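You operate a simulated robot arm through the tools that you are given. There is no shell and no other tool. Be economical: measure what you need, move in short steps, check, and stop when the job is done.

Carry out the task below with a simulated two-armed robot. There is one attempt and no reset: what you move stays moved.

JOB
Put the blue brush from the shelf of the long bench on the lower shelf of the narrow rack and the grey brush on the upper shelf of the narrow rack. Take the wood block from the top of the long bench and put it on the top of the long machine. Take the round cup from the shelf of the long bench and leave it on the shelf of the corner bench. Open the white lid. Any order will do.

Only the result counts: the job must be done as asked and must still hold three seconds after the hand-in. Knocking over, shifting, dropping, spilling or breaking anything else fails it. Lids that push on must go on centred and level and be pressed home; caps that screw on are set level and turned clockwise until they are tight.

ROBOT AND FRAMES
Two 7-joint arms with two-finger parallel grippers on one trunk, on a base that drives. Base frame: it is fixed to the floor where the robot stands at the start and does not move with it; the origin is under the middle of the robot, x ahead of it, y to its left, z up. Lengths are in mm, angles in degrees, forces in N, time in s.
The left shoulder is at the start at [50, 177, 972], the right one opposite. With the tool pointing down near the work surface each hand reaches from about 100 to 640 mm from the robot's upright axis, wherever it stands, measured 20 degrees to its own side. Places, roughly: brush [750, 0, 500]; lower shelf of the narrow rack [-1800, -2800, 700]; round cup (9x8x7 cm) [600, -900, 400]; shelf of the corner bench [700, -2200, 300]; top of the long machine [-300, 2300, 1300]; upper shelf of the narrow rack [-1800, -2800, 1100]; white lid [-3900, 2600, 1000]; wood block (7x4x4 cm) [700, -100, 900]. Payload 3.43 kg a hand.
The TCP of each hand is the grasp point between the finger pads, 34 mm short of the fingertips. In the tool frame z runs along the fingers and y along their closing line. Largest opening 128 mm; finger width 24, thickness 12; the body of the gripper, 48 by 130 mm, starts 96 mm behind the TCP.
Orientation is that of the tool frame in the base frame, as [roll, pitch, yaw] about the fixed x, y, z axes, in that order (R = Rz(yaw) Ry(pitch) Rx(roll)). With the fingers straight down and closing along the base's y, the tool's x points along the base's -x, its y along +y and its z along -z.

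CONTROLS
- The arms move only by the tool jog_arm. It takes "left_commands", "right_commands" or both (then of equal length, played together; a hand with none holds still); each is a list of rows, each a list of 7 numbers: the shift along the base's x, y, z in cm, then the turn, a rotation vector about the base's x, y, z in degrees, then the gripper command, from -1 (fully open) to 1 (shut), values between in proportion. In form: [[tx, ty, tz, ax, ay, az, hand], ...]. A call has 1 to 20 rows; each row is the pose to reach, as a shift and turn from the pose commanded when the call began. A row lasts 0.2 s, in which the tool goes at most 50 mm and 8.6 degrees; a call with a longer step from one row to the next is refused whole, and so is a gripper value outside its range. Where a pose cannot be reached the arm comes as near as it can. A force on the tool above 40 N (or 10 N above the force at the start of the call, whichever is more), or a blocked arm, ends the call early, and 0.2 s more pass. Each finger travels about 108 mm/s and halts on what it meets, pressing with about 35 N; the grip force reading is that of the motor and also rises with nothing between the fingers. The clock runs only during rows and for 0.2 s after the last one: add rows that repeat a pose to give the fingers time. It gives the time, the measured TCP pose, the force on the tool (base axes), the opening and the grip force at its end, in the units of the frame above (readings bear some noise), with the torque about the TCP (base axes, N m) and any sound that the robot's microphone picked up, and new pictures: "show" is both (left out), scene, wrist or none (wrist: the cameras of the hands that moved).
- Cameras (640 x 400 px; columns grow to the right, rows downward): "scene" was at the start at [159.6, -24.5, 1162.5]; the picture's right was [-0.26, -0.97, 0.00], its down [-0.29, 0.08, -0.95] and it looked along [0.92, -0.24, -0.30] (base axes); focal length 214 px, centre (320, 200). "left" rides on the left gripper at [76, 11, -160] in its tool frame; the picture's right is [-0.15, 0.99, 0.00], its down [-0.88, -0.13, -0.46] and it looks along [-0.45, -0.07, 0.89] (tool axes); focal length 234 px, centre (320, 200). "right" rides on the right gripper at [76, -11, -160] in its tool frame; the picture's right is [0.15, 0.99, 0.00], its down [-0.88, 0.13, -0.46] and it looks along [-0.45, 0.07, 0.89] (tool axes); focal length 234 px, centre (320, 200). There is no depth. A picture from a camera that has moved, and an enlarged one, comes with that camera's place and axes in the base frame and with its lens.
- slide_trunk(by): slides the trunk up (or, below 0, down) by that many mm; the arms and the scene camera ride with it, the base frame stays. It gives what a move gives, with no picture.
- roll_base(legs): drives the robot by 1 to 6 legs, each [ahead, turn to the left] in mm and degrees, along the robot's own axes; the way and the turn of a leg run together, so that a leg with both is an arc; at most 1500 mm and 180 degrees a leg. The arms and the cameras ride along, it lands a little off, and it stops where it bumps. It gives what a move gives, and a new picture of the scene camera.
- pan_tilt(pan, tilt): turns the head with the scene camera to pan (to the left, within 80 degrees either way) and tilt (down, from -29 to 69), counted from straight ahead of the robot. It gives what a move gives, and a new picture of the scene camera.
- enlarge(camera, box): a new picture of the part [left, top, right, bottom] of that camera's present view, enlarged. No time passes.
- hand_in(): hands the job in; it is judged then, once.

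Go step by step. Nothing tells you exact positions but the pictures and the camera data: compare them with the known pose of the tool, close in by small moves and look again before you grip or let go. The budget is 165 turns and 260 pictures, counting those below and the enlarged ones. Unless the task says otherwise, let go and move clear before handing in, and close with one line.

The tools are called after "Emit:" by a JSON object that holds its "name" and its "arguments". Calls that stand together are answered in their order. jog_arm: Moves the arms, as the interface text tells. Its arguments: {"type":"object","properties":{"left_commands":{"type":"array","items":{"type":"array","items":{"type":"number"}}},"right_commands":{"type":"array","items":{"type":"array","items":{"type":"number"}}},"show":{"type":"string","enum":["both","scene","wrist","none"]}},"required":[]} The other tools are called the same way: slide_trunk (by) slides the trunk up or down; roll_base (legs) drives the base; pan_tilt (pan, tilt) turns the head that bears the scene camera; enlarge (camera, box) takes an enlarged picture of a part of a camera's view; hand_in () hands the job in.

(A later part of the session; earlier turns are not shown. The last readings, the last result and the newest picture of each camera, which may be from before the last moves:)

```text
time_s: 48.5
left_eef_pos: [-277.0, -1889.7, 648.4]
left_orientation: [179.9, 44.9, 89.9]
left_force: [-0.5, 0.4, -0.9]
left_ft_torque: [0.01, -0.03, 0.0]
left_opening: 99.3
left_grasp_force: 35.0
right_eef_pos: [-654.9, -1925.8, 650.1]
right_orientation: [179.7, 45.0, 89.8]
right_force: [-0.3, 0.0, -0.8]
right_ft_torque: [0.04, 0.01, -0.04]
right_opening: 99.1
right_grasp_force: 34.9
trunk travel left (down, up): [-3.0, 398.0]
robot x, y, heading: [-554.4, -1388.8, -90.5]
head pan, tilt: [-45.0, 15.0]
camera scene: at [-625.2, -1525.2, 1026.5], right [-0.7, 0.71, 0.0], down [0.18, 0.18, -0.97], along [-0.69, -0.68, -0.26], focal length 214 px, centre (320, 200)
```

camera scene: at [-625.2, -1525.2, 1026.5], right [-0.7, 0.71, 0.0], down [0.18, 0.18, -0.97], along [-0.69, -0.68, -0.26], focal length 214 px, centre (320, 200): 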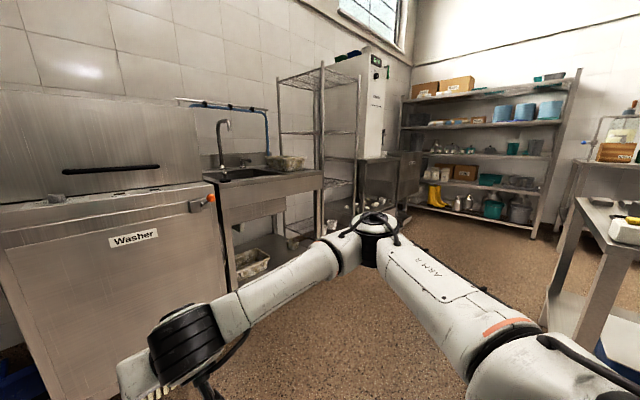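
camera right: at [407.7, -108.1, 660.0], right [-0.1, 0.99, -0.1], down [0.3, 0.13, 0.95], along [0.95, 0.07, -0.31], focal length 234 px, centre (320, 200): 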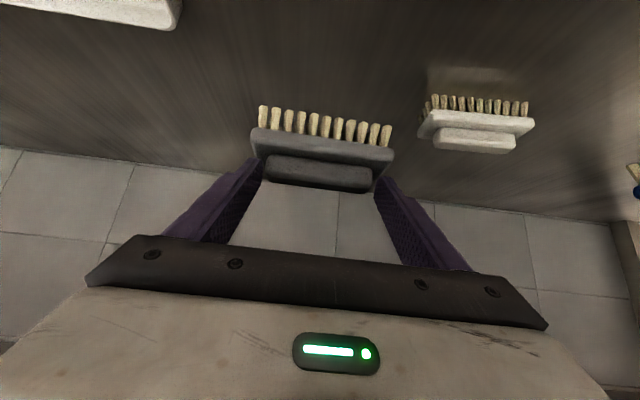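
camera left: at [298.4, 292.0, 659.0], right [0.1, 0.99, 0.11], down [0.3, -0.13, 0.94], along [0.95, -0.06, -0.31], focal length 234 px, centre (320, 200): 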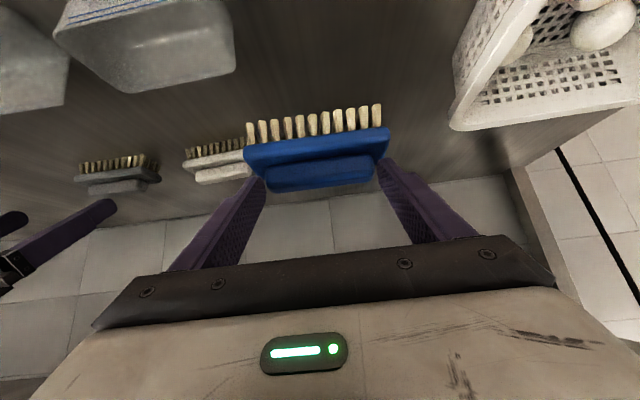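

The corner-bench shelf is empty. The rack front is at about y -2545, x -2125 to -1660, with shelves at 700 and 1100. I'll drive around to stand in front of it.

Emit:
{"name": "roll_base", "arguments": {"legs": [[410, 0], [0, -90], [1290, 0], [0, 90]]}}

Emit:
{"name": "pan_tilt", "arguments": {"pan": 0, "tilt": 10}}

```text
time_s: 65.0
left_eef_pos: [-1647.5, -2259.8, 648.9]
left_orientation: [179.8, 45.1, 85.3]
left_force: [1.1, 0.1, -1.4]
left_ft_torque: [0.04, 0.03, -0.01]
left_opening: 99.4
left_grasp_force: 34.9
right_eef_pos: [-2025.9, -2267.7, 648.8]
right_orientation: [179.7, 45.0, 85.3]
right_force: [0.2, -1.0, -0.1]
right_ft_torque: [0.01, 0.01, -0.02]
right_opening: 0.0
right_grasp_force: 32.8
trunk travel left (down, up): [-3.0, 398.0]
robot x, y, heading: [-1891.0, -1739.6, -94.7]
head pan, tilt: [-45.0, 15.0]
camera scene: at [-1965.6, -1870.6, 1026.5], right [-0.65, 0.76, 0.0], down [0.2, 0.17, -0.97], along [-0.74, -0.62, -0.26], focal length 214 px, centre (320, 200)
```

scene: 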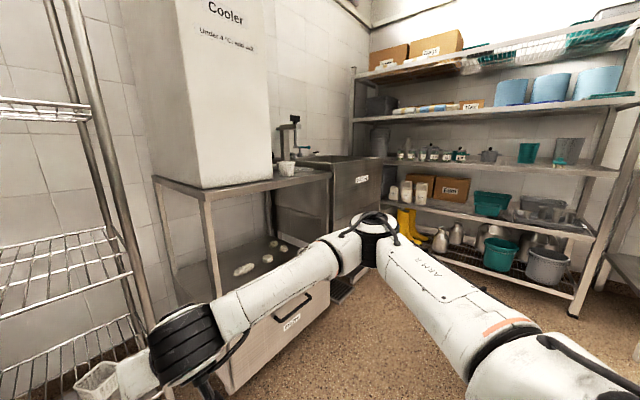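

```text
time_s: 66.1
left_eef_pos: [-1647.8, -2260.4, 648.0]
left_orientation: [179.8, 45.0, 85.3]
left_force: [-0.6, 0.3, -1.5]
left_ft_torque: [0.06, -0.01, 0.01]
left_opening: 99.1
left_grasp_force: 35.1
right_eef_pos: [-2026.4, -2267.7, 649.5]
right_orientation: [179.6, 45.0, 85.2]
right_force: [0.1, -0.2, -0.8]
right_ft_torque: [0.01, 0.0, 0.01]
right_opening: 0.0
right_grasp_force: 33.4
trunk travel left (down, up): [-3.0, 398.0]
robot x, y, heading: [-1887.3, -1742.6, -94.9]
head pan, tilt: [0.0, 10.0]
camera scene: at [-1902.1, -1902.9, 1034.6], right [-1.0, 0.08, 0.0], down [0.01, 0.17, -0.98], along [-0.08, -0.98, -0.17], focal length 214 px, centre (320, 200)
```

scene: 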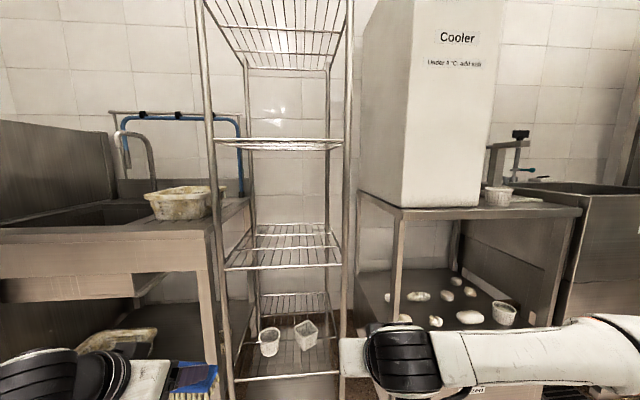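

The right gripper is empty, so the grey brush was dropped during the drive, perhaps after a bump. I'll look for it on the floor.

Emit:
{"name": "pan_tilt", "arguments": {"pan": -10, "tilt": 55}}

Emit:
{"name": "pan_tilt", "arguments": {"pan": 70, "tilt": 35}}

```text
time_s: 67.2
left_eef_pos: [-1648.6, -2260.4, 647.9]
left_orientation: [179.8, 45.1, 85.4]
left_force: [-0.1, 0.2, -2.2]
left_ft_torque: [0.05, -0.02, 0.03]
left_opening: 99.2
left_grasp_force: 34.9
right_eef_pos: [-2026.8, -2266.2, 648.4]
right_orientation: [179.6, 45.0, 85.2]
right_force: [-0.7, -1.0, -0.2]
right_ft_torque: [0.01, 0.03, 0.0]
right_opening: 0.3
right_grasp_force: 33.0
trunk travel left (down, up): [-3.0, 398.0]
robot x, y, heading: [-1887.9, -1740.7, -94.8]
head pan, tilt: [-10.0, 55.0]
camera scene: at [-1912.6, -1880.0, 966.3], right [-0.97, 0.25, 0.0], down [0.21, 0.79, -0.57], along [-0.15, -0.56, -0.82], focal length 214 px, centre (320, 200)
```

scene: 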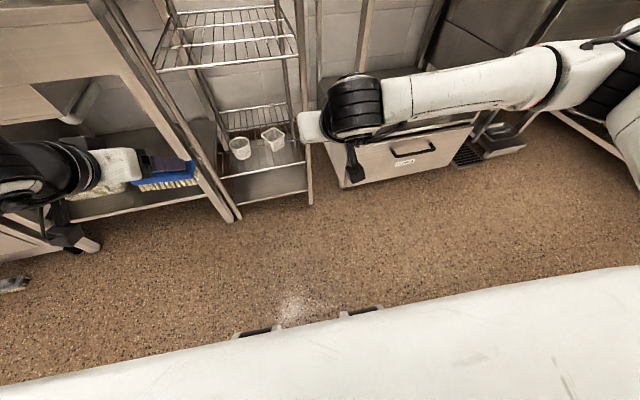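

```text
time_s: 68.7
left_eef_pos: [-1648.3, -2260.5, 649.1]
left_orientation: [179.7, 45.0, 85.4]
left_force: [0.1, 0.6, -0.8]
left_ft_torque: [0.08, -0.02, 0.02]
left_opening: 99.3
left_grasp_force: 35.6
right_eef_pos: [-2027.0, -2267.6, 649.3]
right_orientation: [179.6, 45.0, 85.3]
right_force: [0.4, 0.2, 0.0]
right_ft_torque: [0.0, -0.05, -0.02]
right_opening: 0.4
right_grasp_force: 33.1
trunk travel left (down, up): [-3.0, 398.0]
robot x, y, heading: [-1889.8, -1739.7, -94.8]
head pan, tilt: [70.0, 35.0]
camera scene: at [-1814.3, -1847.2, 994.5], right [-0.42, -0.91, 0.0], down [-0.52, 0.24, -0.82], along [0.74, -0.34, -0.57], focal length 214 px, centre (320, 200)
```

scene: 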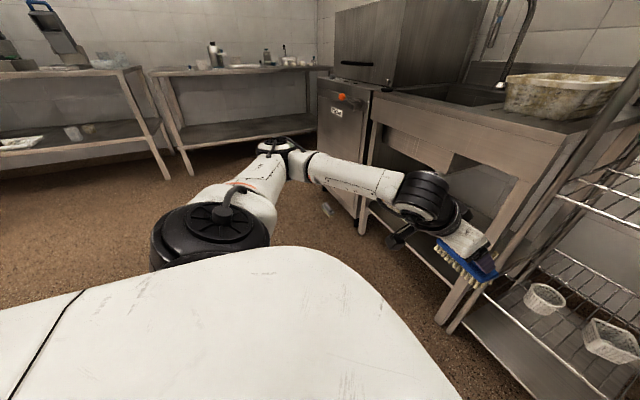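

The grey brush lies on the floor near the washer, at about (-670, -2450). I'll place the blue brush first: straighten the heading, raise the trunk, then move the right hand aside and the left hand in front of the rack.

Emit:
{"name": "roll_base", "arguments": {"legs": [[0, 4.8]]}}

Emit:
{"name": "slide_trunk", "arguments": {"by": 220}}

Emit:
{"name": "jog_arm", "arguments": {"left_commands": [[-2, 0, 0, 0, 0, 0, 1], [-6, 0, 0, 0, 0, 0, 1], [-10, 0, 0, 0, 0, 0, 1], [-14, 0, 0, 0, 0, 0, 1], [-18, 0, 0, 0, 0, 0, 1], [-20, 0, 0, 0, 0, 0, 1]], "right_commands": [[-4, 2, 0, 0, 0, 0, 1], [-8, 4, 0, 0, 0, 0, 1], [-12, 6, 0, 0, 0, 0, 1], [-16, 8, 0, 0, 0, 0, 1], [-18, 8, 0, 0, 0, 0, 1], [-18, 8, 0, 0, 0, 0, 1]], "show": "none"}}

Emit:
{"name": "pan_tilt", "arguments": {"pan": 0, "tilt": 25}}

Emit:
{"name": "enlarge", "arguments": {"camera": "left", "box": [0, 0, 640, 400]}}

```text
time_s: 69.6
left_eef_pos: [-1604.5, -2238.3, 649.1]
left_orientation: [179.8, 45.0, 90.2]
left_force: [-0.4, 0.2, -1.2]
left_ft_torque: [0.05, -0.04, 0.0]
left_opening: 99.1
left_grasp_force: 34.8
right_eef_pos: [-1981.5, -2277.9, 650.2]
right_orientation: [179.6, 45.0, 90.1]
right_force: [1.6, 0.3, 0.2]
right_ft_torque: [0.0, 0.0, 0.0]
right_opening: 0.4
right_grasp_force: 32.9
trunk travel left (down, up): [-3.0, 398.0]
robot x, y, heading: [-1887.4, -1741.0, -89.7]
head pan, tilt: [70.0, 35.0]
camera scene: at [-1805.5, -1840.5, 994.5], right [-0.34, -0.94, 0.0], down [-0.54, 0.2, -0.82], along [0.77, -0.28, -0.57], focal length 214 px, centre (320, 200)
```

scene: 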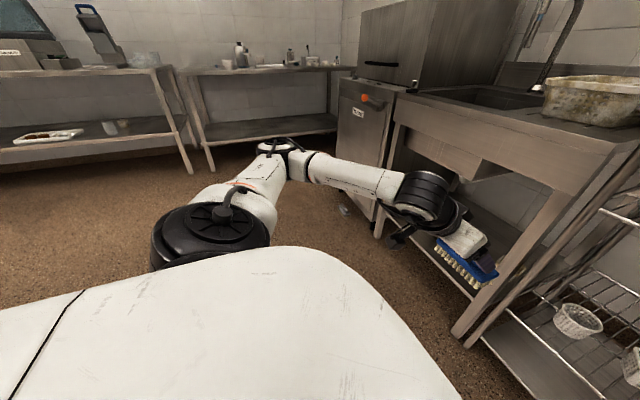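

```text
time_s: 71.9
left_eef_pos: [-1605.1, -2239.1, 867.8]
left_orientation: [179.9, 45.0, 90.1]
left_force: [0.1, 1.5, -1.9]
left_ft_torque: [0.08, -0.01, 0.02]
left_opening: 99.0
left_grasp_force: 34.7
right_eef_pos: [-1981.7, -2275.8, 868.9]
right_orientation: [179.6, 45.0, 90.1]
right_force: [-0.1, -0.6, -0.1]
right_ft_torque: [0.01, -0.05, 0.0]
right_opening: 0.0
right_grasp_force: 33.1
trunk travel left (down, up): [-223.0, 178.0]
robot x, y, heading: [-1888.3, -1737.0, -89.7]
head pan, tilt: [70.0, 35.0]
```

```text
time_s: 73.3
left_eef_pos: [-1804.5, -2239.7, 868.2]
left_orientation: [179.6, 45.1, 90.3]
left_force: [-0.3, 0.4, -1.2]
left_ft_torque: [0.06, -0.01, -0.01]
left_opening: 99.2
left_grasp_force: 35.2
right_eef_pos: [-2159.8, -2197.4, 869.5]
right_orientation: [179.6, 45.0, 90.2]
right_force: [0.2, -0.3, 1.0]
right_ft_torque: [-0.01, -0.01, 0.0]
right_opening: 0.0
right_grasp_force: 33.2
trunk travel left (down, up): [-223.0, 178.0]
robot x, y, heading: [-1887.8, -1738.8, -90.0]
head pan, tilt: [70.0, 35.0]
```

```text
time_s: 74.8
left_eef_pos: [-1804.3, -2240.2, 866.9]
left_orientation: [179.8, 45.0, 90.1]
left_force: [-0.2, -0.5, -1.5]
left_ft_torque: [0.03, 0.01, 0.0]
left_opening: 99.3
left_grasp_force: 35.2
right_eef_pos: [-2158.6, -2198.0, 868.7]
right_orientation: [179.6, 44.9, 90.1]
right_force: [0.4, -0.2, -1.1]
right_ft_torque: [0.01, 0.01, -0.01]
right_opening: 0.0
right_grasp_force: 32.9
trunk travel left (down, up): [-223.0, 178.0]
robot x, y, heading: [-1885.9, -1739.5, -90.0]
head pan, tilt: [0.0, 25.0]
camera scene: at [-1888.2, -1902.7, 1230.3], right [-1.0, 0.0, 0.0], down [0.0, 0.42, -0.91], along [0.0, -0.91, -0.42], focal length 214 px, centre (320, 200)
```

scene: 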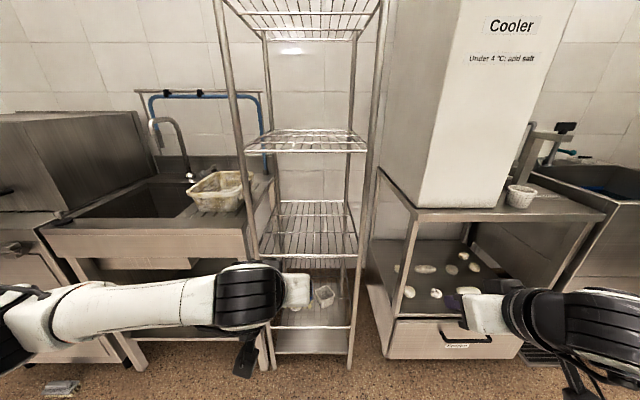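

```text
1.00 times, centred on (320, 200) of left
camera zoom: at [-1795.0, -2073.8, 926.3], right [0.99, -0.1, 0.11], down [-0.13, -0.3, 0.94], along [-0.06, -0.95, -0.31], focal length 234 px, centre (320, 200)
```

zoom: 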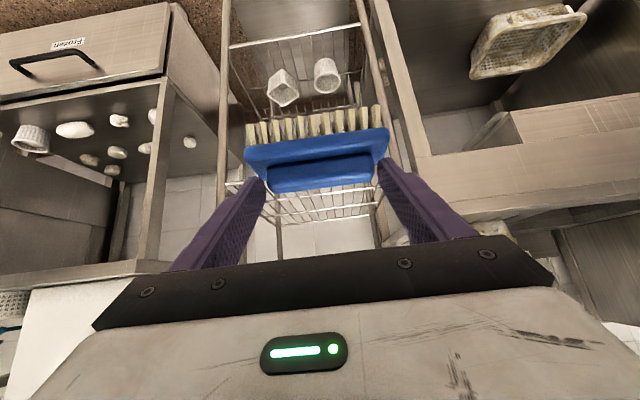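

Two views put the lower shelf at z ≈ 690, with its front at y ≈ -2573 and centre at x ≈ -1847. I'll align the left hand, pull the right hand back and drive closer.

Emit:
{"name": "jog_arm", "arguments": {"left_commands": [[-2, 0, 1, 0, 0, 0, 1], [-4, 0, 2, 0, 0, 0, 1], [-4, 0, 2, 0, 0, 0, 1], [-4, 0, 2, 0, 0, 0, 1]], "right_commands": [[0, 4, 0, 0, 0, 0, 1], [0, 8, 0, 0, 0, 0, 1], [0, 12, 0, 0, 0, 0, 1], [0, 12, 0, 0, 0, 0, 1]], "show": "none"}}

Emit:
{"name": "roll_base", "arguments": {"legs": [[240, 0]]}}

Emit:
{"name": "enlarge", "arguments": {"camera": "left", "box": [0, 0, 640, 400]}}

```text
time_s: 75.8
left_eef_pos: [-1845.6, -2239.3, 888.1]
left_orientation: [179.7, 45.0, 90.2]
left_force: [-0.5, -0.1, -0.5]
left_ft_torque: [0.05, 0.0, -0.02]
left_opening: 99.1
left_grasp_force: 34.5
right_eef_pos: [-2168.1, -2180.1, 868.0]
right_orientation: [179.6, 44.8, 90.2]
right_force: [-0.4, -0.3, -0.2]
right_ft_torque: [0.01, 0.02, 0.04]
right_opening: 0.2
right_grasp_force: 33.0
right hand out of reach, approached as far as the arm can: row 1, 2, 3, 4
trunk travel left (down, up): [-223.0, 178.0]
robot x, y, heading: [-1887.6, -1738.5, -89.8]
head pan, tilt: [0.0, 25.0]
```

```text
time_s: 77.5
left_eef_pos: [-1848.8, -2473.7, 888.2]
left_orientation: [179.9, 45.0, 90.1]
left_force: [-0.5, -0.6, -1.6]
left_ft_torque: [0.06, -0.01, 0.02]
left_opening: 99.2
left_grasp_force: 35.5
right_eef_pos: [-2172.3, -2414.5, 867.0]
right_orientation: [179.6, 44.9, 89.9]
right_force: [-0.6, 0.9, 0.1]
right_ft_torque: [0.0, 0.0, -0.02]
right_opening: 0.0
right_grasp_force: 32.6
trunk travel left (down, up): [-223.0, 178.0]
robot x, y, heading: [-1886.4, -1973.4, -90.3]
head pan, tilt: [0.0, 25.0]
camera scene: at [-1889.3, -2138.1, 1230.2], right [-1.0, 0.0, 0.0], down [0.0, 0.42, -0.91], along [0.0, -0.91, -0.42], focal length 214 px, centre (320, 200)
```

scene: 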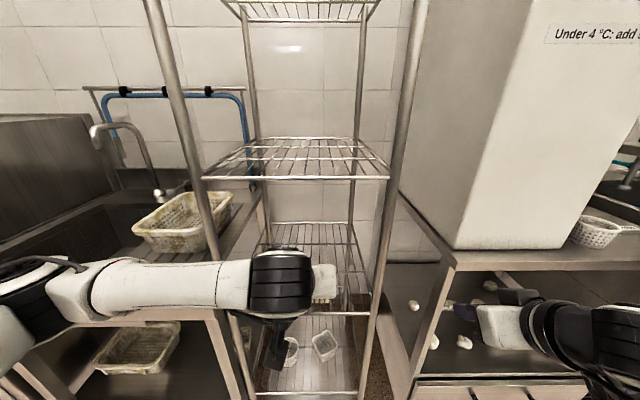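

```text
1.00 times, centred on (320, 200) of left
camera zoom: at [-1837.6, -2307.7, 946.3], right [0.99, -0.1, 0.11], down [-0.13, -0.3, 0.94], along [-0.06, -0.95, -0.31], focal length 234 px, centre (320, 200)
```

zoom: 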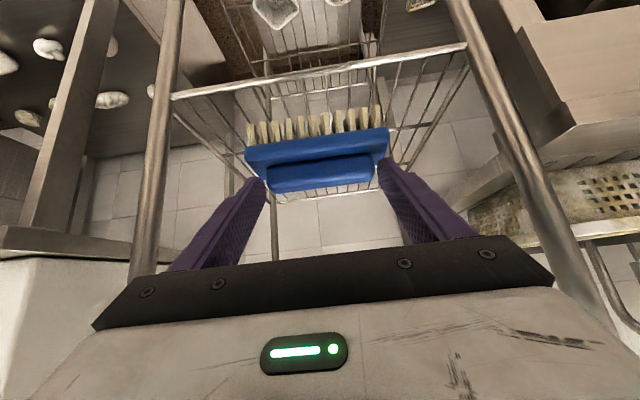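

From the wrist view the shelf front is at y ≈ -2550 and the centre at x ≈ -1842. I'll extend about 14 cm so the brush sits just inside, and lower part way.

Emit:
{"name": "jog_arm", "arguments": {"left_commands": [[0, -3, 0, 0, 0, 0, 1], [0, -6, 0, 0, 0, 0, 1], [0, -9, -1, 0, 0, 0, 1], [0, -12, -3, 0, 0, 0, 1], [0, -14.5, -6, 0, 0, 0, 1], [0, -14.5, -8, 0, 0, 0, 1], [0, -14.5, -8, 0, 0, 0, 1]]}}

```text
time_s: 79.1
left_eef_pos: [-1846.9, -2619.4, 807.2]
left_orientation: [179.7, 44.9, 89.9]
left_force: [0.4, 0.9, -1.2]
left_ft_torque: [0.02, 0.01, 0.04]
left_opening: 99.1
left_grasp_force: 35.1
right_eef_pos: [-2169.6, -2415.0, 866.6]
right_orientation: [179.7, 45.1, 89.9]
right_force: [-1.2, -0.1, 0.0]
right_ft_torque: [-0.01, 0.03, -0.02]
right_opening: 0.4
right_grasp_force: 33.4
trunk travel left (down, up): [-223.0, 178.0]
robot x, y, heading: [-1885.4, -1974.5, -90.5]
head pan, tilt: [0.0, 25.0]
camera scene: at [-1889.3, -2137.9, 1230.3], right [-1.0, 0.0, 0.0], down [0.0, 0.42, -0.91], along [0.0, -0.91, -0.42], focal length 214 px, centre (320, 200)
camera left: at [-1836.9, -2453.2, 866.2], right [0.99, -0.1, 0.11], down [-0.13, -0.3, 0.94], along [-0.06, -0.95, -0.31], focal length 234 px, centre (320, 200)
```

scene: 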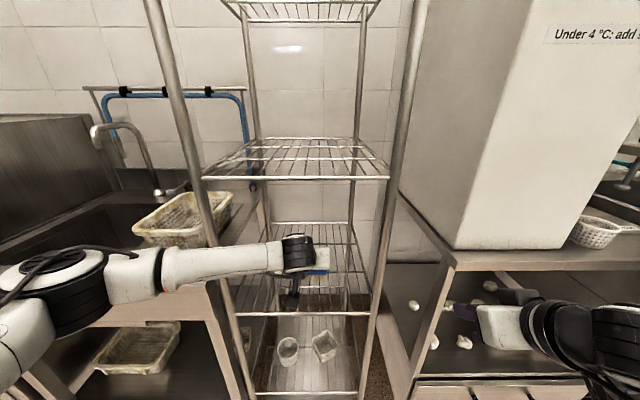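
left: 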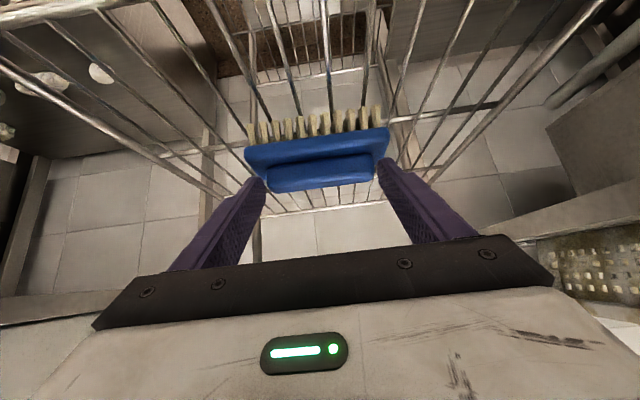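

I'm inside the rack above the lower shelf. I'll lower it until it touches.

Emit:
{"name": "jog_arm", "arguments": {"left_commands": [[0, 0, -1, 0, 0, 0, 1], [0, 0, -2, 0, 0, 0, 1], [0, 0, -2.6, 0, 0, 0, 1], [0, 0, -3, 0, 0, 0, 1], [0, 0, -3, 0, 0, 0, 1]], "show": "wrist"}}

```text
time_s: 80.3
left_eef_pos: [-1849.4, -2621.0, 789.7]
left_orientation: [-180.0, 46.4, 90.1]
left_force: [0.4, -1.6, 35.5]
left_ft_torque: [-0.77, -0.23, -0.11]
left_opening: 99.4
left_grasp_force: 35.0
right_eef_pos: [-2171.8, -2412.1, 869.5]
right_orientation: [179.6, 45.2, 89.8]
right_force: [-0.6, -0.6, -0.2]
right_ft_torque: [-0.03, 0.0, 0.01]
right_opening: 0.0
right_grasp_force: 33.4
trunk travel left (down, up): [-223.0, 178.0]
robot x, y, heading: [-1893.7, -1978.8, -90.2]
head pan, tilt: [0.0, 25.0]
camera left: at [-1838.3, -2453.7, 844.5], right [0.99, -0.1, 0.11], down [-0.13, -0.28, 0.95], along [-0.07, -0.96, -0.29], focal length 234 px, centre (320, 200)
```

left: 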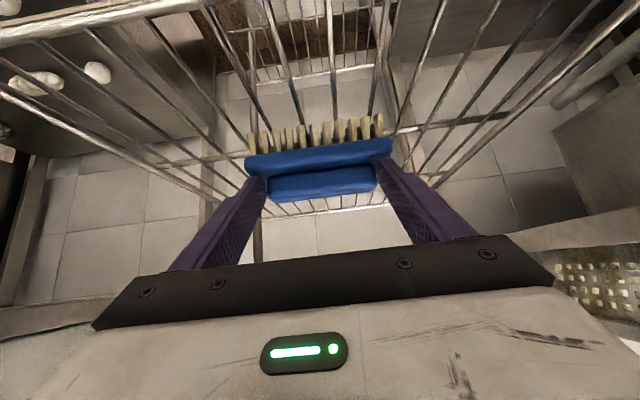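

Contact is at TCP z ≈ 790 with some force. I'll ease up and check before releasing.

Emit:
{"name": "jog_arm", "arguments": {"left_commands": [[0, 0, 0.4, 0, 0, 0, 1], [0, 0, 0.7, 0, 0, 0, 1], [0, 0, 0.7, 0, 0, 0, 1]], "show": "none"}}

Emit:
{"name": "enlarge", "arguments": {"camera": "left", "box": [180, 40, 460, 215]}}

```text
time_s: 81.1
left_eef_pos: [-1849.8, -2619.5, 790.2]
left_orientation: [180.0, 45.6, 90.0]
left_force: [-2.5, -6.4, 17.8]
left_ft_torque: [-1.41, 0.75, 0.01]
left_opening: 99.4
left_grasp_force: 35.4
right_eef_pos: [-2171.7, -2413.2, 868.8]
right_orientation: [179.6, 45.1, 89.9]
right_force: [-0.1, -0.2, -0.3]
right_ft_torque: [-0.03, -0.01, 0.01]
right_opening: 0.0
right_grasp_force: 34.0
trunk travel left (down, up): [-223.0, 178.0]
robot x, y, heading: [-1886.4, -1975.7, -90.4]
head pan, tilt: [0.0, 25.0]
```

```text
2.29 times, centred on (320, 128) of left
camera zoom: at [-1838.0, -2453.1, 847.2], right [0.99, -0.1, 0.11], down [-0.13, -0.29, 0.95], along [-0.07, -0.95, -0.3], focal length 535 px, centre (320, 366)
```

zoom: 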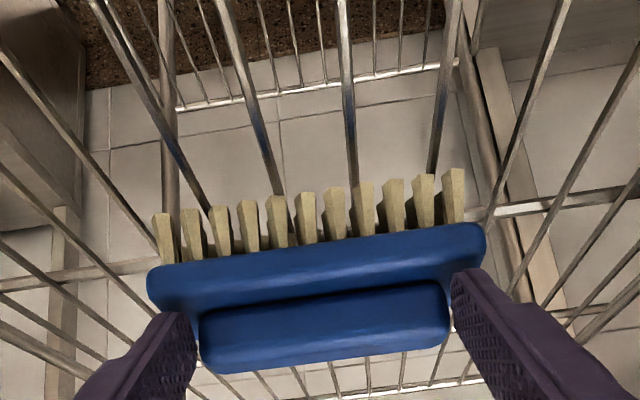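

Emit:
{"name": "jog_arm", "arguments": {"left_commands": [[0, 0, 0.3, 0, 0, 0, 1], [0, 0, 0.3, 0, 0, 0, 1], [0, 0, 0.3, 0, 0, 0, 1]], "show": "none"}}

```text
time_s: 81.9
left_eef_pos: [-1847.2, -2618.8, 790.2]
left_orientation: [179.8, 45.3, 89.8]
left_force: [-2.8, -3.0, 13.7]
left_ft_torque: [-1.13, 1.04, 0.08]
left_opening: 99.3
left_grasp_force: 35.1
right_eef_pos: [-2170.6, -2412.5, 869.9]
right_orientation: [179.6, 45.1, 89.8]
right_force: [-0.2, 0.0, 0.0]
right_ft_torque: [0.0, -0.02, 0.0]
right_opening: 0.0
right_grasp_force: 33.3
trunk travel left (down, up): [-223.0, 178.0]
robot x, y, heading: [-1885.6, -1974.4, -90.4]
head pan, tilt: [0.0, 25.0]
```

Emit:
{"name": "jog_arm", "arguments": {"left_commands": [[0, 0, 0.3, 0, 0, 0, 1], [0, 0, 0.4, 0, 0, 0, 1], [0, 0, 0.4, 0, 0, 0, 1]], "show": "none"}}

```text
time_s: 82.7
left_eef_pos: [-1847.4, -2617.7, 790.2]
left_orientation: [179.6, 44.9, 89.9]
left_force: [-0.8, -0.7, 3.5]
left_ft_torque: [-0.29, 0.38, -0.02]
left_opening: 99.2
left_grasp_force: 35.3
right_eef_pos: [-2170.6, -2414.2, 868.1]
right_orientation: [179.6, 44.9, 89.9]
right_force: [0.6, 0.6, -0.6]
right_ft_torque: [0.0, -0.01, 0.03]
right_opening: 0.2
right_grasp_force: 33.2
trunk travel left (down, up): [-223.0, 178.0]
robot x, y, heading: [-1891.0, -1972.4, -90.0]
head pan, tilt: [0.0, 25.0]
```

The force is light now. I'll release it, rise and look.

Emit:
{"name": "jog_arm", "arguments": {"left_commands": [[0, 0, 0, 0, 0, 0, -0.7], [0, 0, 0, 0, 0, 0, -1], [0, 0, 0, 0, 0, 0, -1], [0, 1, 2, 0, 0, 0, -1], [0, 3, 4, 0, 0, 0, -1], [0, 6, 6, 0, 0, 0, -1], [0, 6, 6, 0, 0, 0, -1]], "show": "wrist"}}

```text
time_s: 84.3
left_eef_pos: [-1847.6, -2556.6, 853.5]
left_orientation: [179.7, 45.0, 90.0]
left_force: [-0.6, 0.8, -0.3]
left_ft_torque: [-0.01, -0.02, -0.02]
left_opening: 127.8
left_grasp_force: 0.1
right_eef_pos: [-2170.9, -2413.4, 868.6]
right_orientation: [179.6, 45.0, 89.9]
right_force: [-0.7, -0.8, 0.3]
right_ft_torque: [0.03, 0.01, 0.0]
right_opening: 0.0
right_grasp_force: 32.5
trunk travel left (down, up): [-223.0, 178.0]
robot x, y, heading: [-1885.1, -1974.7, -90.1]
head pan, tilt: [0.0, 25.0]
camera left: at [-1837.3, -2390.6, 911.2], right [0.99, -0.1, 0.11], down [-0.13, -0.3, 0.94], along [-0.06, -0.95, -0.31], focal length 234 px, centre (320, 200)
```

left: 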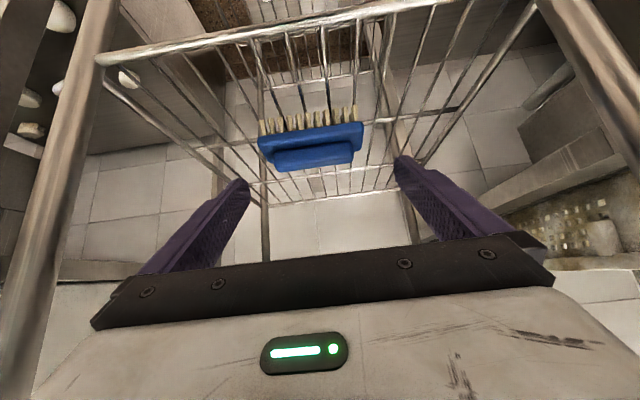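

The blue brush is resting on the lower shelf. Next I'll back out and drive to the dropped grey brush near (-690, -2440).

Emit:
{"name": "roll_base", "arguments": {"legs": [[-240, 0], [0, 90], [1000, 0], [0, -90]]}}

Emit:
{"name": "pan_tilt", "arguments": {"pan": 15, "tilt": 55}}

```text
time_s: 97.8
left_eef_pos: [-812.8, -2348.5, 851.7]
left_orientation: [177.4, 44.6, 94.9]
left_force: [16.5, 20.7, 9.7]
left_ft_torque: [0.36, 0.17, -0.94]
left_opening: 117.2
left_grasp_force: 0.1
right_eef_pos: [-1163.6, -2233.6, 869.4]
right_orientation: [179.8, 45.2, 94.6]
right_force: [0.6, 0.3, 0.5]
right_ft_torque: [0.0, 0.04, -0.01]
right_opening: 0.0
right_grasp_force: 33.3
trunk travel left (down, up): [-223.0, 178.0]
robot x, y, heading: [-920.0, -1772.7, -85.3]
head pan, tilt: [0.0, 25.0]
stopped in leg 4: the force on the tool passed its limit (the readings are from after the stop); the commanded pose is now the measured one
camera scene: at [-903.8, -1933.8, 1230.7], right [-1.0, -0.08, 0.0], down [-0.04, 0.42, -0.91], along [0.07, -0.9, -0.42], focal length 214 px, centre (320, 200)
```

scene: 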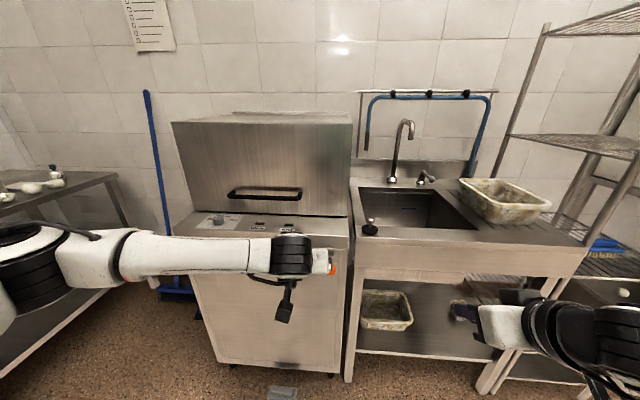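

```text
time_s: 98.8
left_eef_pos: [-814.2, -2349.9, 851.1]
left_orientation: [177.6, 44.8, 95.1]
left_force: [19.3, 15.3, 7.0]
left_ft_torque: [0.29, -0.1, -0.48]
left_opening: 116.0
left_grasp_force: 0.0
right_eef_pos: [-1162.7, -2234.8, 869.2]
right_orientation: [179.7, 45.1, 94.6]
right_force: [0.5, 0.2, 0.5]
right_ft_torque: [-0.01, 0.03, 0.0]
right_opening: 0.0
right_grasp_force: 32.8
trunk travel left (down, up): [-223.0, 178.0]
robot x, y, heading: [-915.8, -1772.3, -85.4]
head pan, tilt: [15.0, 55.0]
camera scene: at [-887.3, -1911.1, 1186.5], right [-0.94, -0.34, 0.0], down [-0.28, 0.77, -0.58], along [0.19, -0.54, -0.82], focal length 214 px, centre (320, 200)
```

scene: 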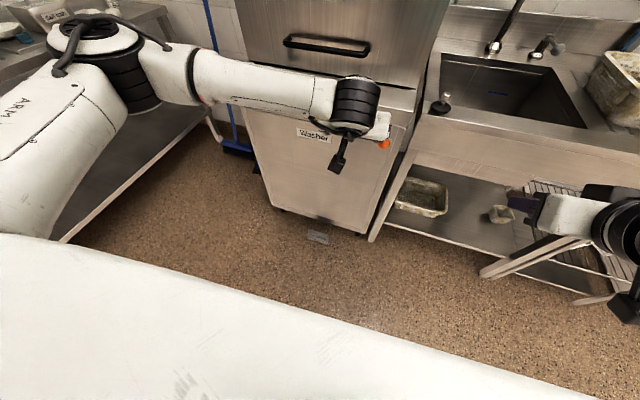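

The left hand bumped the washer. I'll pull it straight back and then zoom in on the brush on the floor.

Emit:
{"name": "jog_arm", "arguments": {"left_commands": [[0, 3, 0, 0, 0, 0, -1], [0, 7, 0, 0, 0, 0, -1], [0, 12, 0, 0, 0, 0, -1], [0, 17, 0, 0, 0, 0, -1]], "show": "none"}}

Emit:
{"name": "enlarge", "arguments": {"camera": "scene", "box": [260, 190, 420, 290]}}

```text
time_s: 99.8
left_eef_pos: [-818.6, -2181.6, 851.0]
left_orientation: [177.8, 44.8, 95.0]
left_force: [-0.8, -0.4, -0.2]
left_ft_torque: [0.01, 0.03, 0.0]
left_opening: 127.7
left_grasp_force: 0.0
right_eef_pos: [-1163.1, -2236.1, 868.1]
right_orientation: [179.7, 45.0, 94.6]
right_force: [-0.1, -0.3, -0.6]
right_ft_torque: [-0.03, -0.01, -0.01]
right_opening: 0.0
right_grasp_force: 32.9
trunk travel left (down, up): [-223.0, 178.0]
robot x, y, heading: [-916.0, -1775.3, -85.3]
head pan, tilt: [15.0, 55.0]
```

```text
4.00 times, centred on (340, 240) of scene
camera zoom: at [-888.8, -1912.6, 1186.3], right [-0.94, -0.34, 0.0], down [-0.28, 0.77, -0.57], along [0.19, -0.54, -0.82], focal length 858 px, centre (240, 40)
```

zoom: 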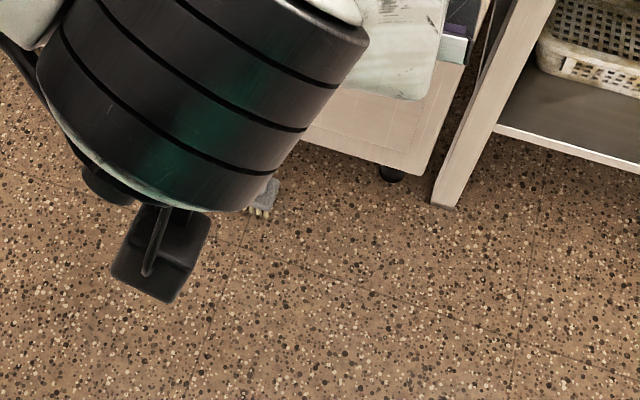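

The brush lies in front of the washer's feet at about (-697, -2423). I'll square up, lower the trunk and bring the left hand low for a look.

Emit:
{"name": "roll_base", "arguments": {"legs": [[0, -4.7]]}}

Emit:
{"name": "slide_trunk", "arguments": {"by": -222}}

Emit:
{"name": "jog_arm", "arguments": {"left_commands": [[1.7, 0, -4.2, 3.3, 0, 0, -1], [3.4, 0, -8.4, 6.7, 0, 0, -1], [5.2, 0, -12.7, 10, 0, 0, -1], [6.9, 0, -16.9, 13.3, 0, 0, -1], [8.6, 0, -21.1, 16.7, 0, 0, -1], [10.3, 0, -25.3, 20, 0, 0, -1], [12, 0, -29.6, 23.3, 0, 0, -1], [13.8, 0, -33.8, 26.7, 0, 0, -1], [15.5, 0, -38, 30, 0, 0, -1], [15.5, 0, -38, 30, 0, 0, -1]]}}

```text
time_s: 100.6
left_eef_pos: [-851.6, -2188.8, 850.2]
left_orientation: [177.7, 44.7, 90.2]
left_force: [-0.5, 0.6, 0.1]
left_ft_torque: [0.01, -0.01, 0.02]
left_opening: 128.1
left_grasp_force: 0.0
right_eef_pos: [-1200.8, -2214.7, 867.5]
right_orientation: [179.6, 45.0, 89.9]
right_force: [-0.5, 1.0, 0.2]
right_ft_torque: [-0.03, 0.04, 0.0]
right_opening: 0.0
right_grasp_force: 33.3
trunk travel left (down, up): [-223.0, 178.0]
robot x, y, heading: [-919.2, -1771.8, -90.1]
head pan, tilt: [15.0, 55.0]
camera scene: at [-900.2, -1914.7, 1186.3], right [-0.97, -0.26, 0.0], down [-0.21, 0.79, -0.57], along [0.15, -0.55, -0.82], focal length 214 px, centre (320, 200)
```

scene: 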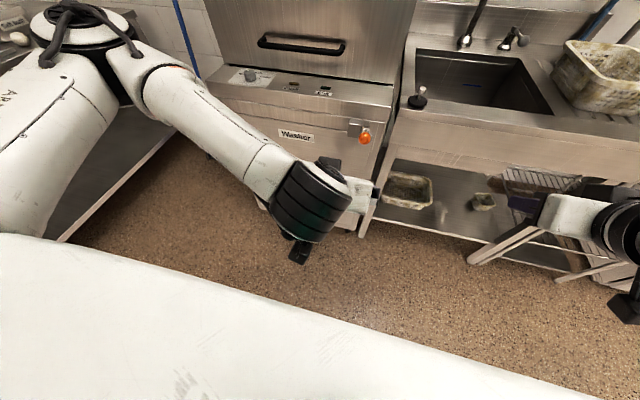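

```text
time_s: 103.0
left_eef_pos: [-851.6, -2189.5, 628.8]
left_orientation: [177.7, 44.6, 90.1]
left_force: [-0.5, -0.1, 0.2]
left_ft_torque: [-0.02, 0.01, -0.01]
left_opening: 127.9
left_grasp_force: 0.0
right_eef_pos: [-1200.6, -2214.6, 645.8]
right_orientation: [179.6, 45.1, 90.0]
right_force: [0.0, 0.1, -0.1]
right_ft_torque: [0.03, 0.0, 0.01]
right_opening: 0.0
right_grasp_force: 32.7
trunk travel left (down, up): [-1.0, 400.0]
robot x, y, heading: [-917.9, -1772.4, -90.0]
head pan, tilt: [15.0, 55.0]
```

```text
time_s: 105.2
left_eef_pos: [-696.1, -2191.1, 245.5]
left_orientation: [177.6, 14.6, 90.2]
left_force: [0.0, 0.2, 0.9]
left_ft_torque: [-0.01, -0.01, 0.01]
left_opening: 127.9
left_grasp_force: 0.2
right_eef_pos: [-1200.7, -2214.9, 646.9]
right_orientation: [179.6, 45.1, 89.8]
right_force: [-0.3, 1.1, 0.4]
right_ft_torque: [0.0, -0.01, 0.0]
right_opening: 0.0
right_grasp_force: 33.0
trunk travel left (down, up): [-1.0, 400.0]
robot x, y, heading: [-918.1, -1776.4, -90.2]
head pan, tilt: [15.0, 55.0]
camera scene: at [-900.0, -1914.8, 964.3], right [-0.97, -0.26, 0.0], down [-0.21, 0.79, -0.57], along [0.15, -0.55, -0.82], focal length 214 px, centre (320, 200)
camera left: at [-692.6, -2078.0, 379.6], right [0.99, -0.13, 0.08], down [-0.15, -0.74, 0.66], along [-0.03, -0.66, -0.75], focal length 234 px, centre (320, 200)
```

scene: 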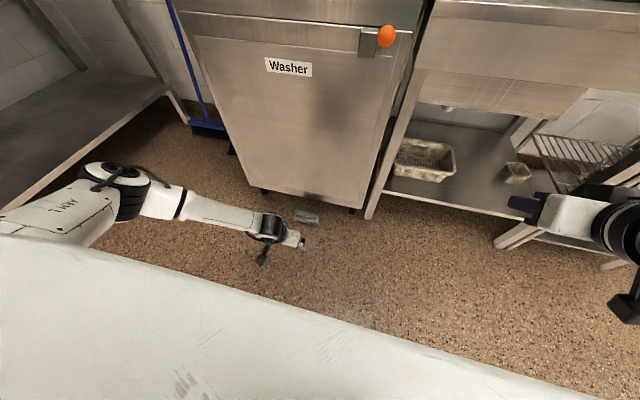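
left: 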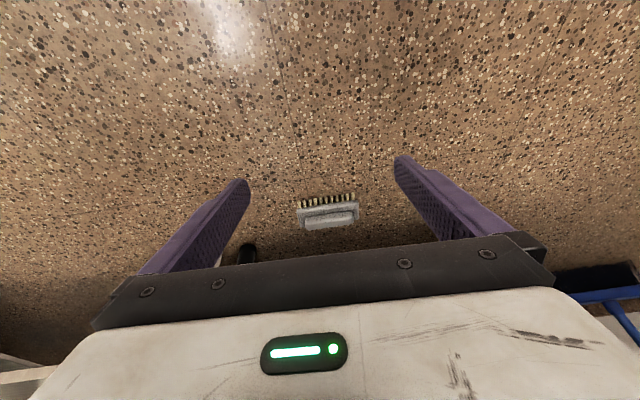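

Emit:
{"name": "enlarge", "arguments": {"camera": "left", "box": [260, 165, 400, 252]}}

Emit:
{"name": "enlarge", "arguments": {"camera": "scene", "box": [260, 180, 360, 242]}}

```text
4.57 times, centred on (330, 208) of left
camera zoom: at [-692.6, -2078.0, 379.6], right [0.99, -0.13, 0.08], down [-0.15, -0.74, 0.66], along [-0.03, -0.66, -0.75], focal length 1070 px, centre (274, 161)
```

zoom: 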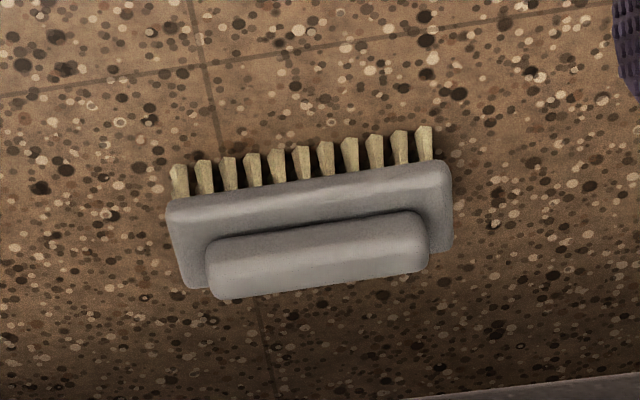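

```text
6.40 times, centred on (310, 211) of scene
camera zoom: at [-900.0, -1914.8, 964.3], right [-0.97, -0.26, 0.0], down [-0.21, 0.79, -0.57], along [0.15, -0.55, -0.82], focal length 1373 px, centre (384, 130)
```

zoom: 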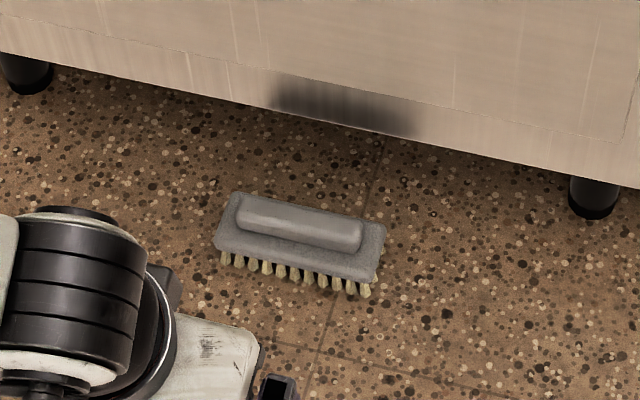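

The grey brush is standing upright, bristles down, parallel to the washer at about (-694, -2422). I'll pitch the hand back to 45° and lower it, then drive in.

Emit:
{"name": "jog_arm", "arguments": {"left_commands": [[0, 0, -1.5, -4, 0, 0, -1], [0, 0, -3, -8, 0, 0, -1], [0, 0, -4.5, -12, 0, 0, -1], [0, 0, -6, -16, 0, 0, -1], [0, 0, -8, -20, 0, 0, -1], [0, 0, -10, -24, 0, 0, -1], [0, 0, -12, -28, 0, 0, -1], [0, 0, -12.5, -30, 0, 0, -1], [0, 0, -12.5, -30, 0, 0, -1]], "show": "none"}}

```text
time_s: 106.8
left_eef_pos: [-758.7, -2169.5, 119.7]
left_orientation: [175.3, 26.2, 84.9]
left_force: [0.8, -1.3, -1.1]
left_ft_torque: [0.01, 0.04, -0.04]
left_opening: 127.8
left_grasp_force: 0.0
left hand out of reach, approached as far as the arm can: row 3, 4, 5, 6, 7, 8
right_eef_pos: [-1200.5, -2213.7, 647.0]
right_orientation: [179.6, 44.9, 89.9]
right_force: [0.9, -0.6, 0.5]
right_ft_torque: [0.04, 0.01, 0.0]
right_opening: 0.0
right_grasp_force: 33.2
trunk travel left (down, up): [-1.0, 400.0]
robot x, y, heading: [-915.0, -1770.2, -90.1]
head pan, tilt: [15.0, 55.0]
stopped in row 8 (left hand): the force on the tool passed its limit (the readings are from after the stop); the commanded pose is now the measured one
```

That pose is beyond reach on the floor. I'll use a steeper 20° pitch and stand closer, so first I'll raise and square the hand.

Emit:
{"name": "jog_arm", "arguments": {"left_commands": [[0, 1, 3, 1, 1, 1, -1], [0.5, 3, 6, 3, 2, 2, -1], [1, 5, 8, 5, 3, 3, -1], [1.9, 7, 8, 6, 4.2, 3, -1], [1.9, 7, 8, 6, 4.2, 3, -1]], "show": "scene"}}

```text
time_s: 107.4
left_eef_pos: [-750.4, -2164.4, 162.7]
left_orientation: [175.7, 26.0, 86.6]
left_force: [0.5, -1.5, 0.5]
left_ft_torque: [0.18, 0.08, -0.09]
left_opening: 128.0
left_grasp_force: 0.0
right_eef_pos: [-1201.3, -2214.0, 646.6]
right_orientation: [179.5, 45.0, 89.8]
right_force: [0.2, -1.3, 0.3]
right_ft_torque: [0.03, 0.03, -0.01]
right_opening: 0.0
right_grasp_force: 32.8
trunk travel left (down, up): [-1.0, 400.0]
robot x, y, heading: [-922.3, -1776.2, -89.8]
head pan, tilt: [15.0, 55.0]
stopped in row 2 (left hand): the force on the tool passed its limit (the readings are from after the stop); the commanded pose is now the measured one
camera scene: at [-900.1, -1914.7, 964.5], right [-0.97, -0.26, 0.0], down [-0.21, 0.79, -0.57], along [0.15, -0.55, -0.82], focal length 214 px, centre (320, 200)
```

scene: 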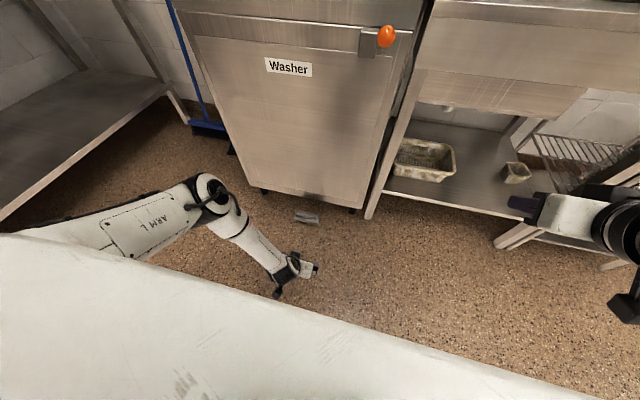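

Emit:
{"name": "jog_arm", "arguments": {"left_commands": [[0, 0, 1, 0, 0, 0, -1], [0, 0, 2.5, 0, 0, 0, -1], [0, 0, 4, 0, 0, 0, -1], [0, 0, 6, 0, 0, 0, -1], [0, 0, 8, 0, 0, 0, -1], [0, 0, 8, 0, 0, 0, -1]], "show": "scene"}}

```text
time_s: 108.8
left_eef_pos: [-748.7, -2163.5, 242.1]
left_orientation: [175.5, 26.0, 86.5]
left_force: [4.8, -6.7, -3.8]
left_ft_torque: [0.09, 0.46, -0.62]
left_opening: 128.1
left_grasp_force: 0.0
right_eef_pos: [-1200.8, -2214.8, 646.2]
right_orientation: [179.6, 44.9, 89.9]
right_force: [-0.2, -0.2, -1.0]
right_ft_torque: [0.0, 0.04, 0.03]
right_opening: 0.1
right_grasp_force: 33.0
trunk travel left (down, up): [-1.0, 400.0]
robot x, y, heading: [-914.3, -1773.0, -90.1]
head pan, tilt: [15.0, 55.0]
camera scene: at [-900.0, -1914.8, 964.2], right [-0.97, -0.26, 0.0], down [-0.21, 0.79, -0.57], along [0.15, -0.55, -0.82], focal length 214 px, centre (320, 200)
```

scene: 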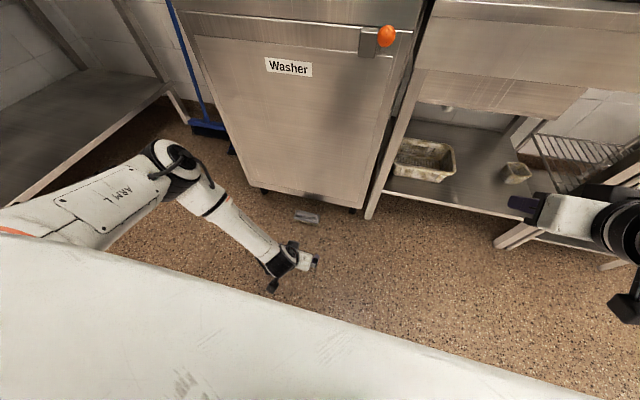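

Emit:
{"name": "jog_arm", "arguments": {"left_commands": [[0, 1, 0, 1.5, 1, 0.7, -1], [0, 2, 0, 3, 2, 1.4, -1], [0, 3, 0, 4.5, 3, 2.1, -1], [0, 4, 0, 6, 4, 3, -1], [0, 4, 0, 6, 4, 3, -1]], "show": "none"}}

Emit:
{"name": "jog_arm", "arguments": {"left_commands": [[0, 0, -3, 0, 0, 0, -1], [0, 0, -6, 0, 0, 0, -1], [0, 0, -9, 0, 0, 0, -1], [0, 0, -11, 0, 0, 0, -1], [0, 0, -11, 0, 0, 0, -1]], "show": "both"}}

```text
time_s: 109.3
left_eef_pos: [-746.0, -2161.1, 245.2]
left_orientation: [176.6, 25.3, 88.0]
left_force: [0.6, -0.5, 1.2]
left_ft_torque: [0.15, 0.11, -0.17]
left_opening: 127.9
left_grasp_force: 0.0
right_eef_pos: [-1199.9, -2215.1, 647.0]
right_orientation: [179.4, 45.0, 89.8]
right_force: [0.6, 0.1, 1.1]
right_ft_torque: [-0.02, 0.0, 0.0]
right_opening: 0.0
right_grasp_force: 33.1
trunk travel left (down, up): [-1.0, 400.0]
robot x, y, heading: [-919.0, -1773.8, -90.1]
head pan, tilt: [15.0, 55.0]
stopped in row 2 (left hand): the force on the tool passed its limit (the readings are from after the stop); the commanded pose is now the measured one
```

```text
time_s: 110.5
left_eef_pos: [-744.6, -2159.9, 136.3]
left_orientation: [176.3, 24.9, 88.0]
left_force: [3.1, -2.0, 0.8]
left_ft_torque: [0.48, 0.31, -0.51]
left_opening: 128.2
left_grasp_force: 0.1
right_eef_pos: [-1200.8, -2215.2, 645.9]
right_orientation: [179.6, 45.0, 90.0]
right_force: [-0.4, -0.5, 0.6]
right_ft_torque: [0.0, 0.0, 0.04]
right_opening: 0.1
right_grasp_force: 32.9
trunk travel left (down, up): [-1.0, 400.0]
robot x, y, heading: [-917.7, -1772.1, -90.0]
head pan, tilt: [15.0, 55.0]
camera scene: at [-900.1, -1914.6, 964.3], right [-0.97, -0.26, 0.0], down [-0.21, 0.79, -0.57], along [0.15, -0.55, -0.82], focal length 214 px, centre (320, 200)
camera left: at [-738.9, -2024.5, 248.2], right [0.98, -0.14, 0.12], down [-0.18, -0.6, 0.78], along [-0.04, -0.78, -0.62], focal length 234 px, centre (320, 200)
```

scene: 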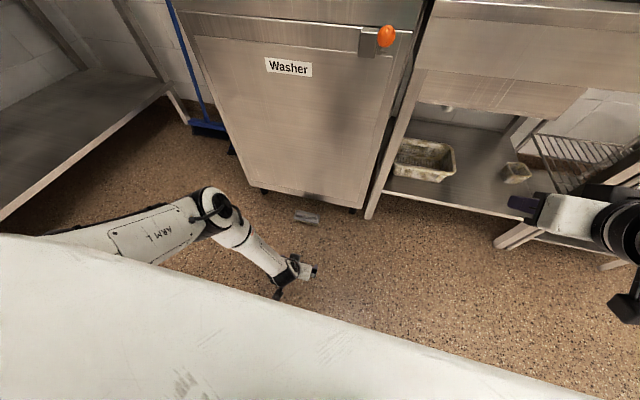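
left: 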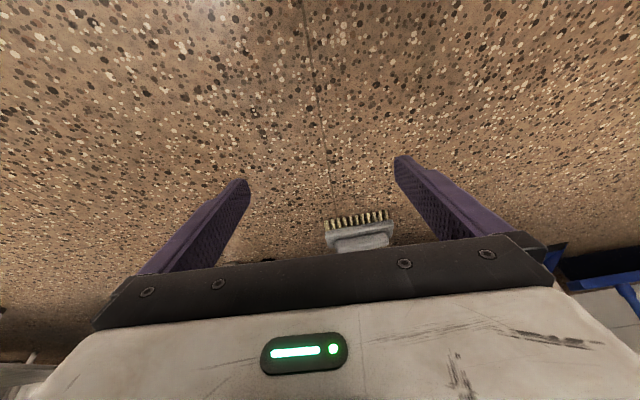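

The hand is reaching low now with a ~25° pitch. I'll shift it sideways slowly to line up with the brush before driving in.

Emit:
{"name": "jog_arm", "arguments": {"left_commands": [[0.5, 0, 0.3, 0, 0.4, 0.2, -1], [1, 0, 0.6, 0, 0.8, 0.4, -1], [1.5, 0, 0.9, 0, 1.2, 0.6, -1], [2, 0, 1.2, 0, 1.6, 0.8, -1], [2.5, 0, 1.5, 0, 2, 1, -1], [3, 0, 1.5, 0, 2.4, 1.2, -1], [3.5, 0, 1.5, 0, 2.8, 1.4, -1], [4, 0, 1.5, 0, 3.2, 1.6, -1], [4.5, 0, 1.5, 0, 3.6, 1.8, -1], [5, 0, 1.5, 0, 4, 2, -1], [5, 0, 1.5, 0, 4, 2, -1]], "show": "none"}}

```text
time_s: 112.9
left_eef_pos: [-745.0, -2160.3, 136.1]
left_orientation: [176.3, 25.1, 87.9]
left_force: [5.7, -5.1, -0.3]
left_ft_torque: [0.54, 0.78, -1.07]
left_opening: 128.1
left_grasp_force: 0.0
left hand out of reach, approached as far as the arm can: row 1, 2, 3, 4, 5, 6, 7, 8, 9, 10, 11
right_eef_pos: [-1201.6, -2213.1, 646.6]
right_orientation: [179.6, 45.0, 89.9]
right_force: [-0.2, -0.7, 0.3]
right_ft_torque: [-0.01, 0.01, 0.01]
right_opening: 0.3
right_grasp_force: 33.4
trunk travel left (down, up): [-1.0, 400.0]
robot x, y, heading: [-918.2, -1770.6, -89.9]
head pan, tilt: [15.0, 55.0]
```

The arm is stuck at a joint limit there. I'll raise it to free the configuration and look.

Emit:
{"name": "jog_arm", "arguments": {"left_commands": [[0, 0, 2, 0, 0, 0, -1], [0, 0, 5, 0, 0, 0, -1], [0, 0, 8, 0, 0, 0, -1], [0, 0, 11, 0, 0, 0, -1], [0, 0, 14, 0, 0, 0, -1], [0, 0, 17, 0, 0, 0, -1], [0, 0, 20, 0, 0, 0, -1], [0, 0, 22, 0, 0, 0, -1]], "show": "none"}}

Emit:
{"name": "jog_arm", "arguments": {"left_commands": [[1, 1, 1, 1, 0, 0, -1], [2, 2, 2, 2, 1, 0.5, -1], [3, 3, 3, 3, 2, 1, -1], [4, 4, 4, 4, 3, 1.5, -1], [5, 5, 5, 5, 4, 2, -1], [5, 5, 5, 5, 4, 2, -1]], "show": "scene"}}

```text
time_s: 114.7
left_eef_pos: [-747.6, -2157.6, 360.3]
left_orientation: [176.4, 24.9, 88.0]
left_force: [-0.9, 0.0, 0.0]
left_ft_torque: [-0.02, 0.0, 0.05]
left_opening: 127.9
left_grasp_force: 0.0
right_eef_pos: [-1201.6, -2214.2, 645.2]
right_orientation: [179.7, 44.9, 89.9]
right_force: [-0.3, -1.1, 0.3]
right_ft_torque: [-0.04, -0.04, 0.01]
right_opening: 0.0
right_grasp_force: 32.8
trunk travel left (down, up): [-1.0, 400.0]
robot x, y, heading: [-919.5, -1774.7, -89.9]
head pan, tilt: [15.0, 55.0]
```

```text
time_s: 116.1
left_eef_pos: [-696.2, -2108.2, 409.5]
left_orientation: [-179.2, 19.9, 91.7]
left_force: [-1.1, -0.7, -0.3]
left_ft_torque: [0.0, -0.01, -0.01]
left_opening: 128.1
left_grasp_force: 0.0
right_eef_pos: [-1200.9, -2214.2, 646.3]
right_orientation: [179.6, 45.1, 89.9]
right_force: [0.5, -0.4, -0.3]
right_ft_torque: [0.0, -0.02, -0.02]
right_opening: 0.0
right_grasp_force: 32.6
trunk travel left (down, up): [-1.0, 400.0]
robot x, y, heading: [-916.3, -1777.1, -90.2]
head pan, tilt: [15.0, 55.0]
camera scene: at [-900.1, -1914.6, 964.3], right [-0.97, -0.26, 0.0], down [-0.21, 0.79, -0.57], along [0.15, -0.55, -0.82], focal length 214 px, centre (320, 200)
```

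scene: 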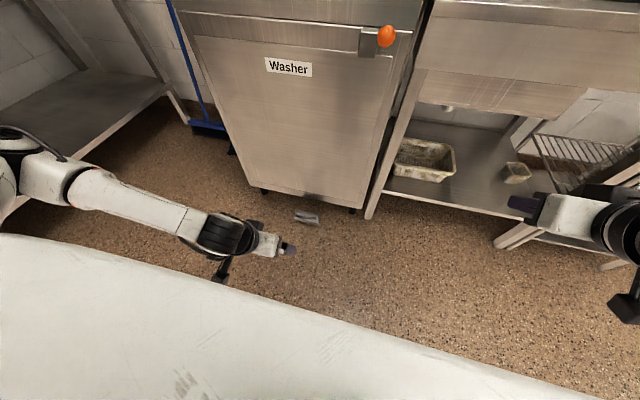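

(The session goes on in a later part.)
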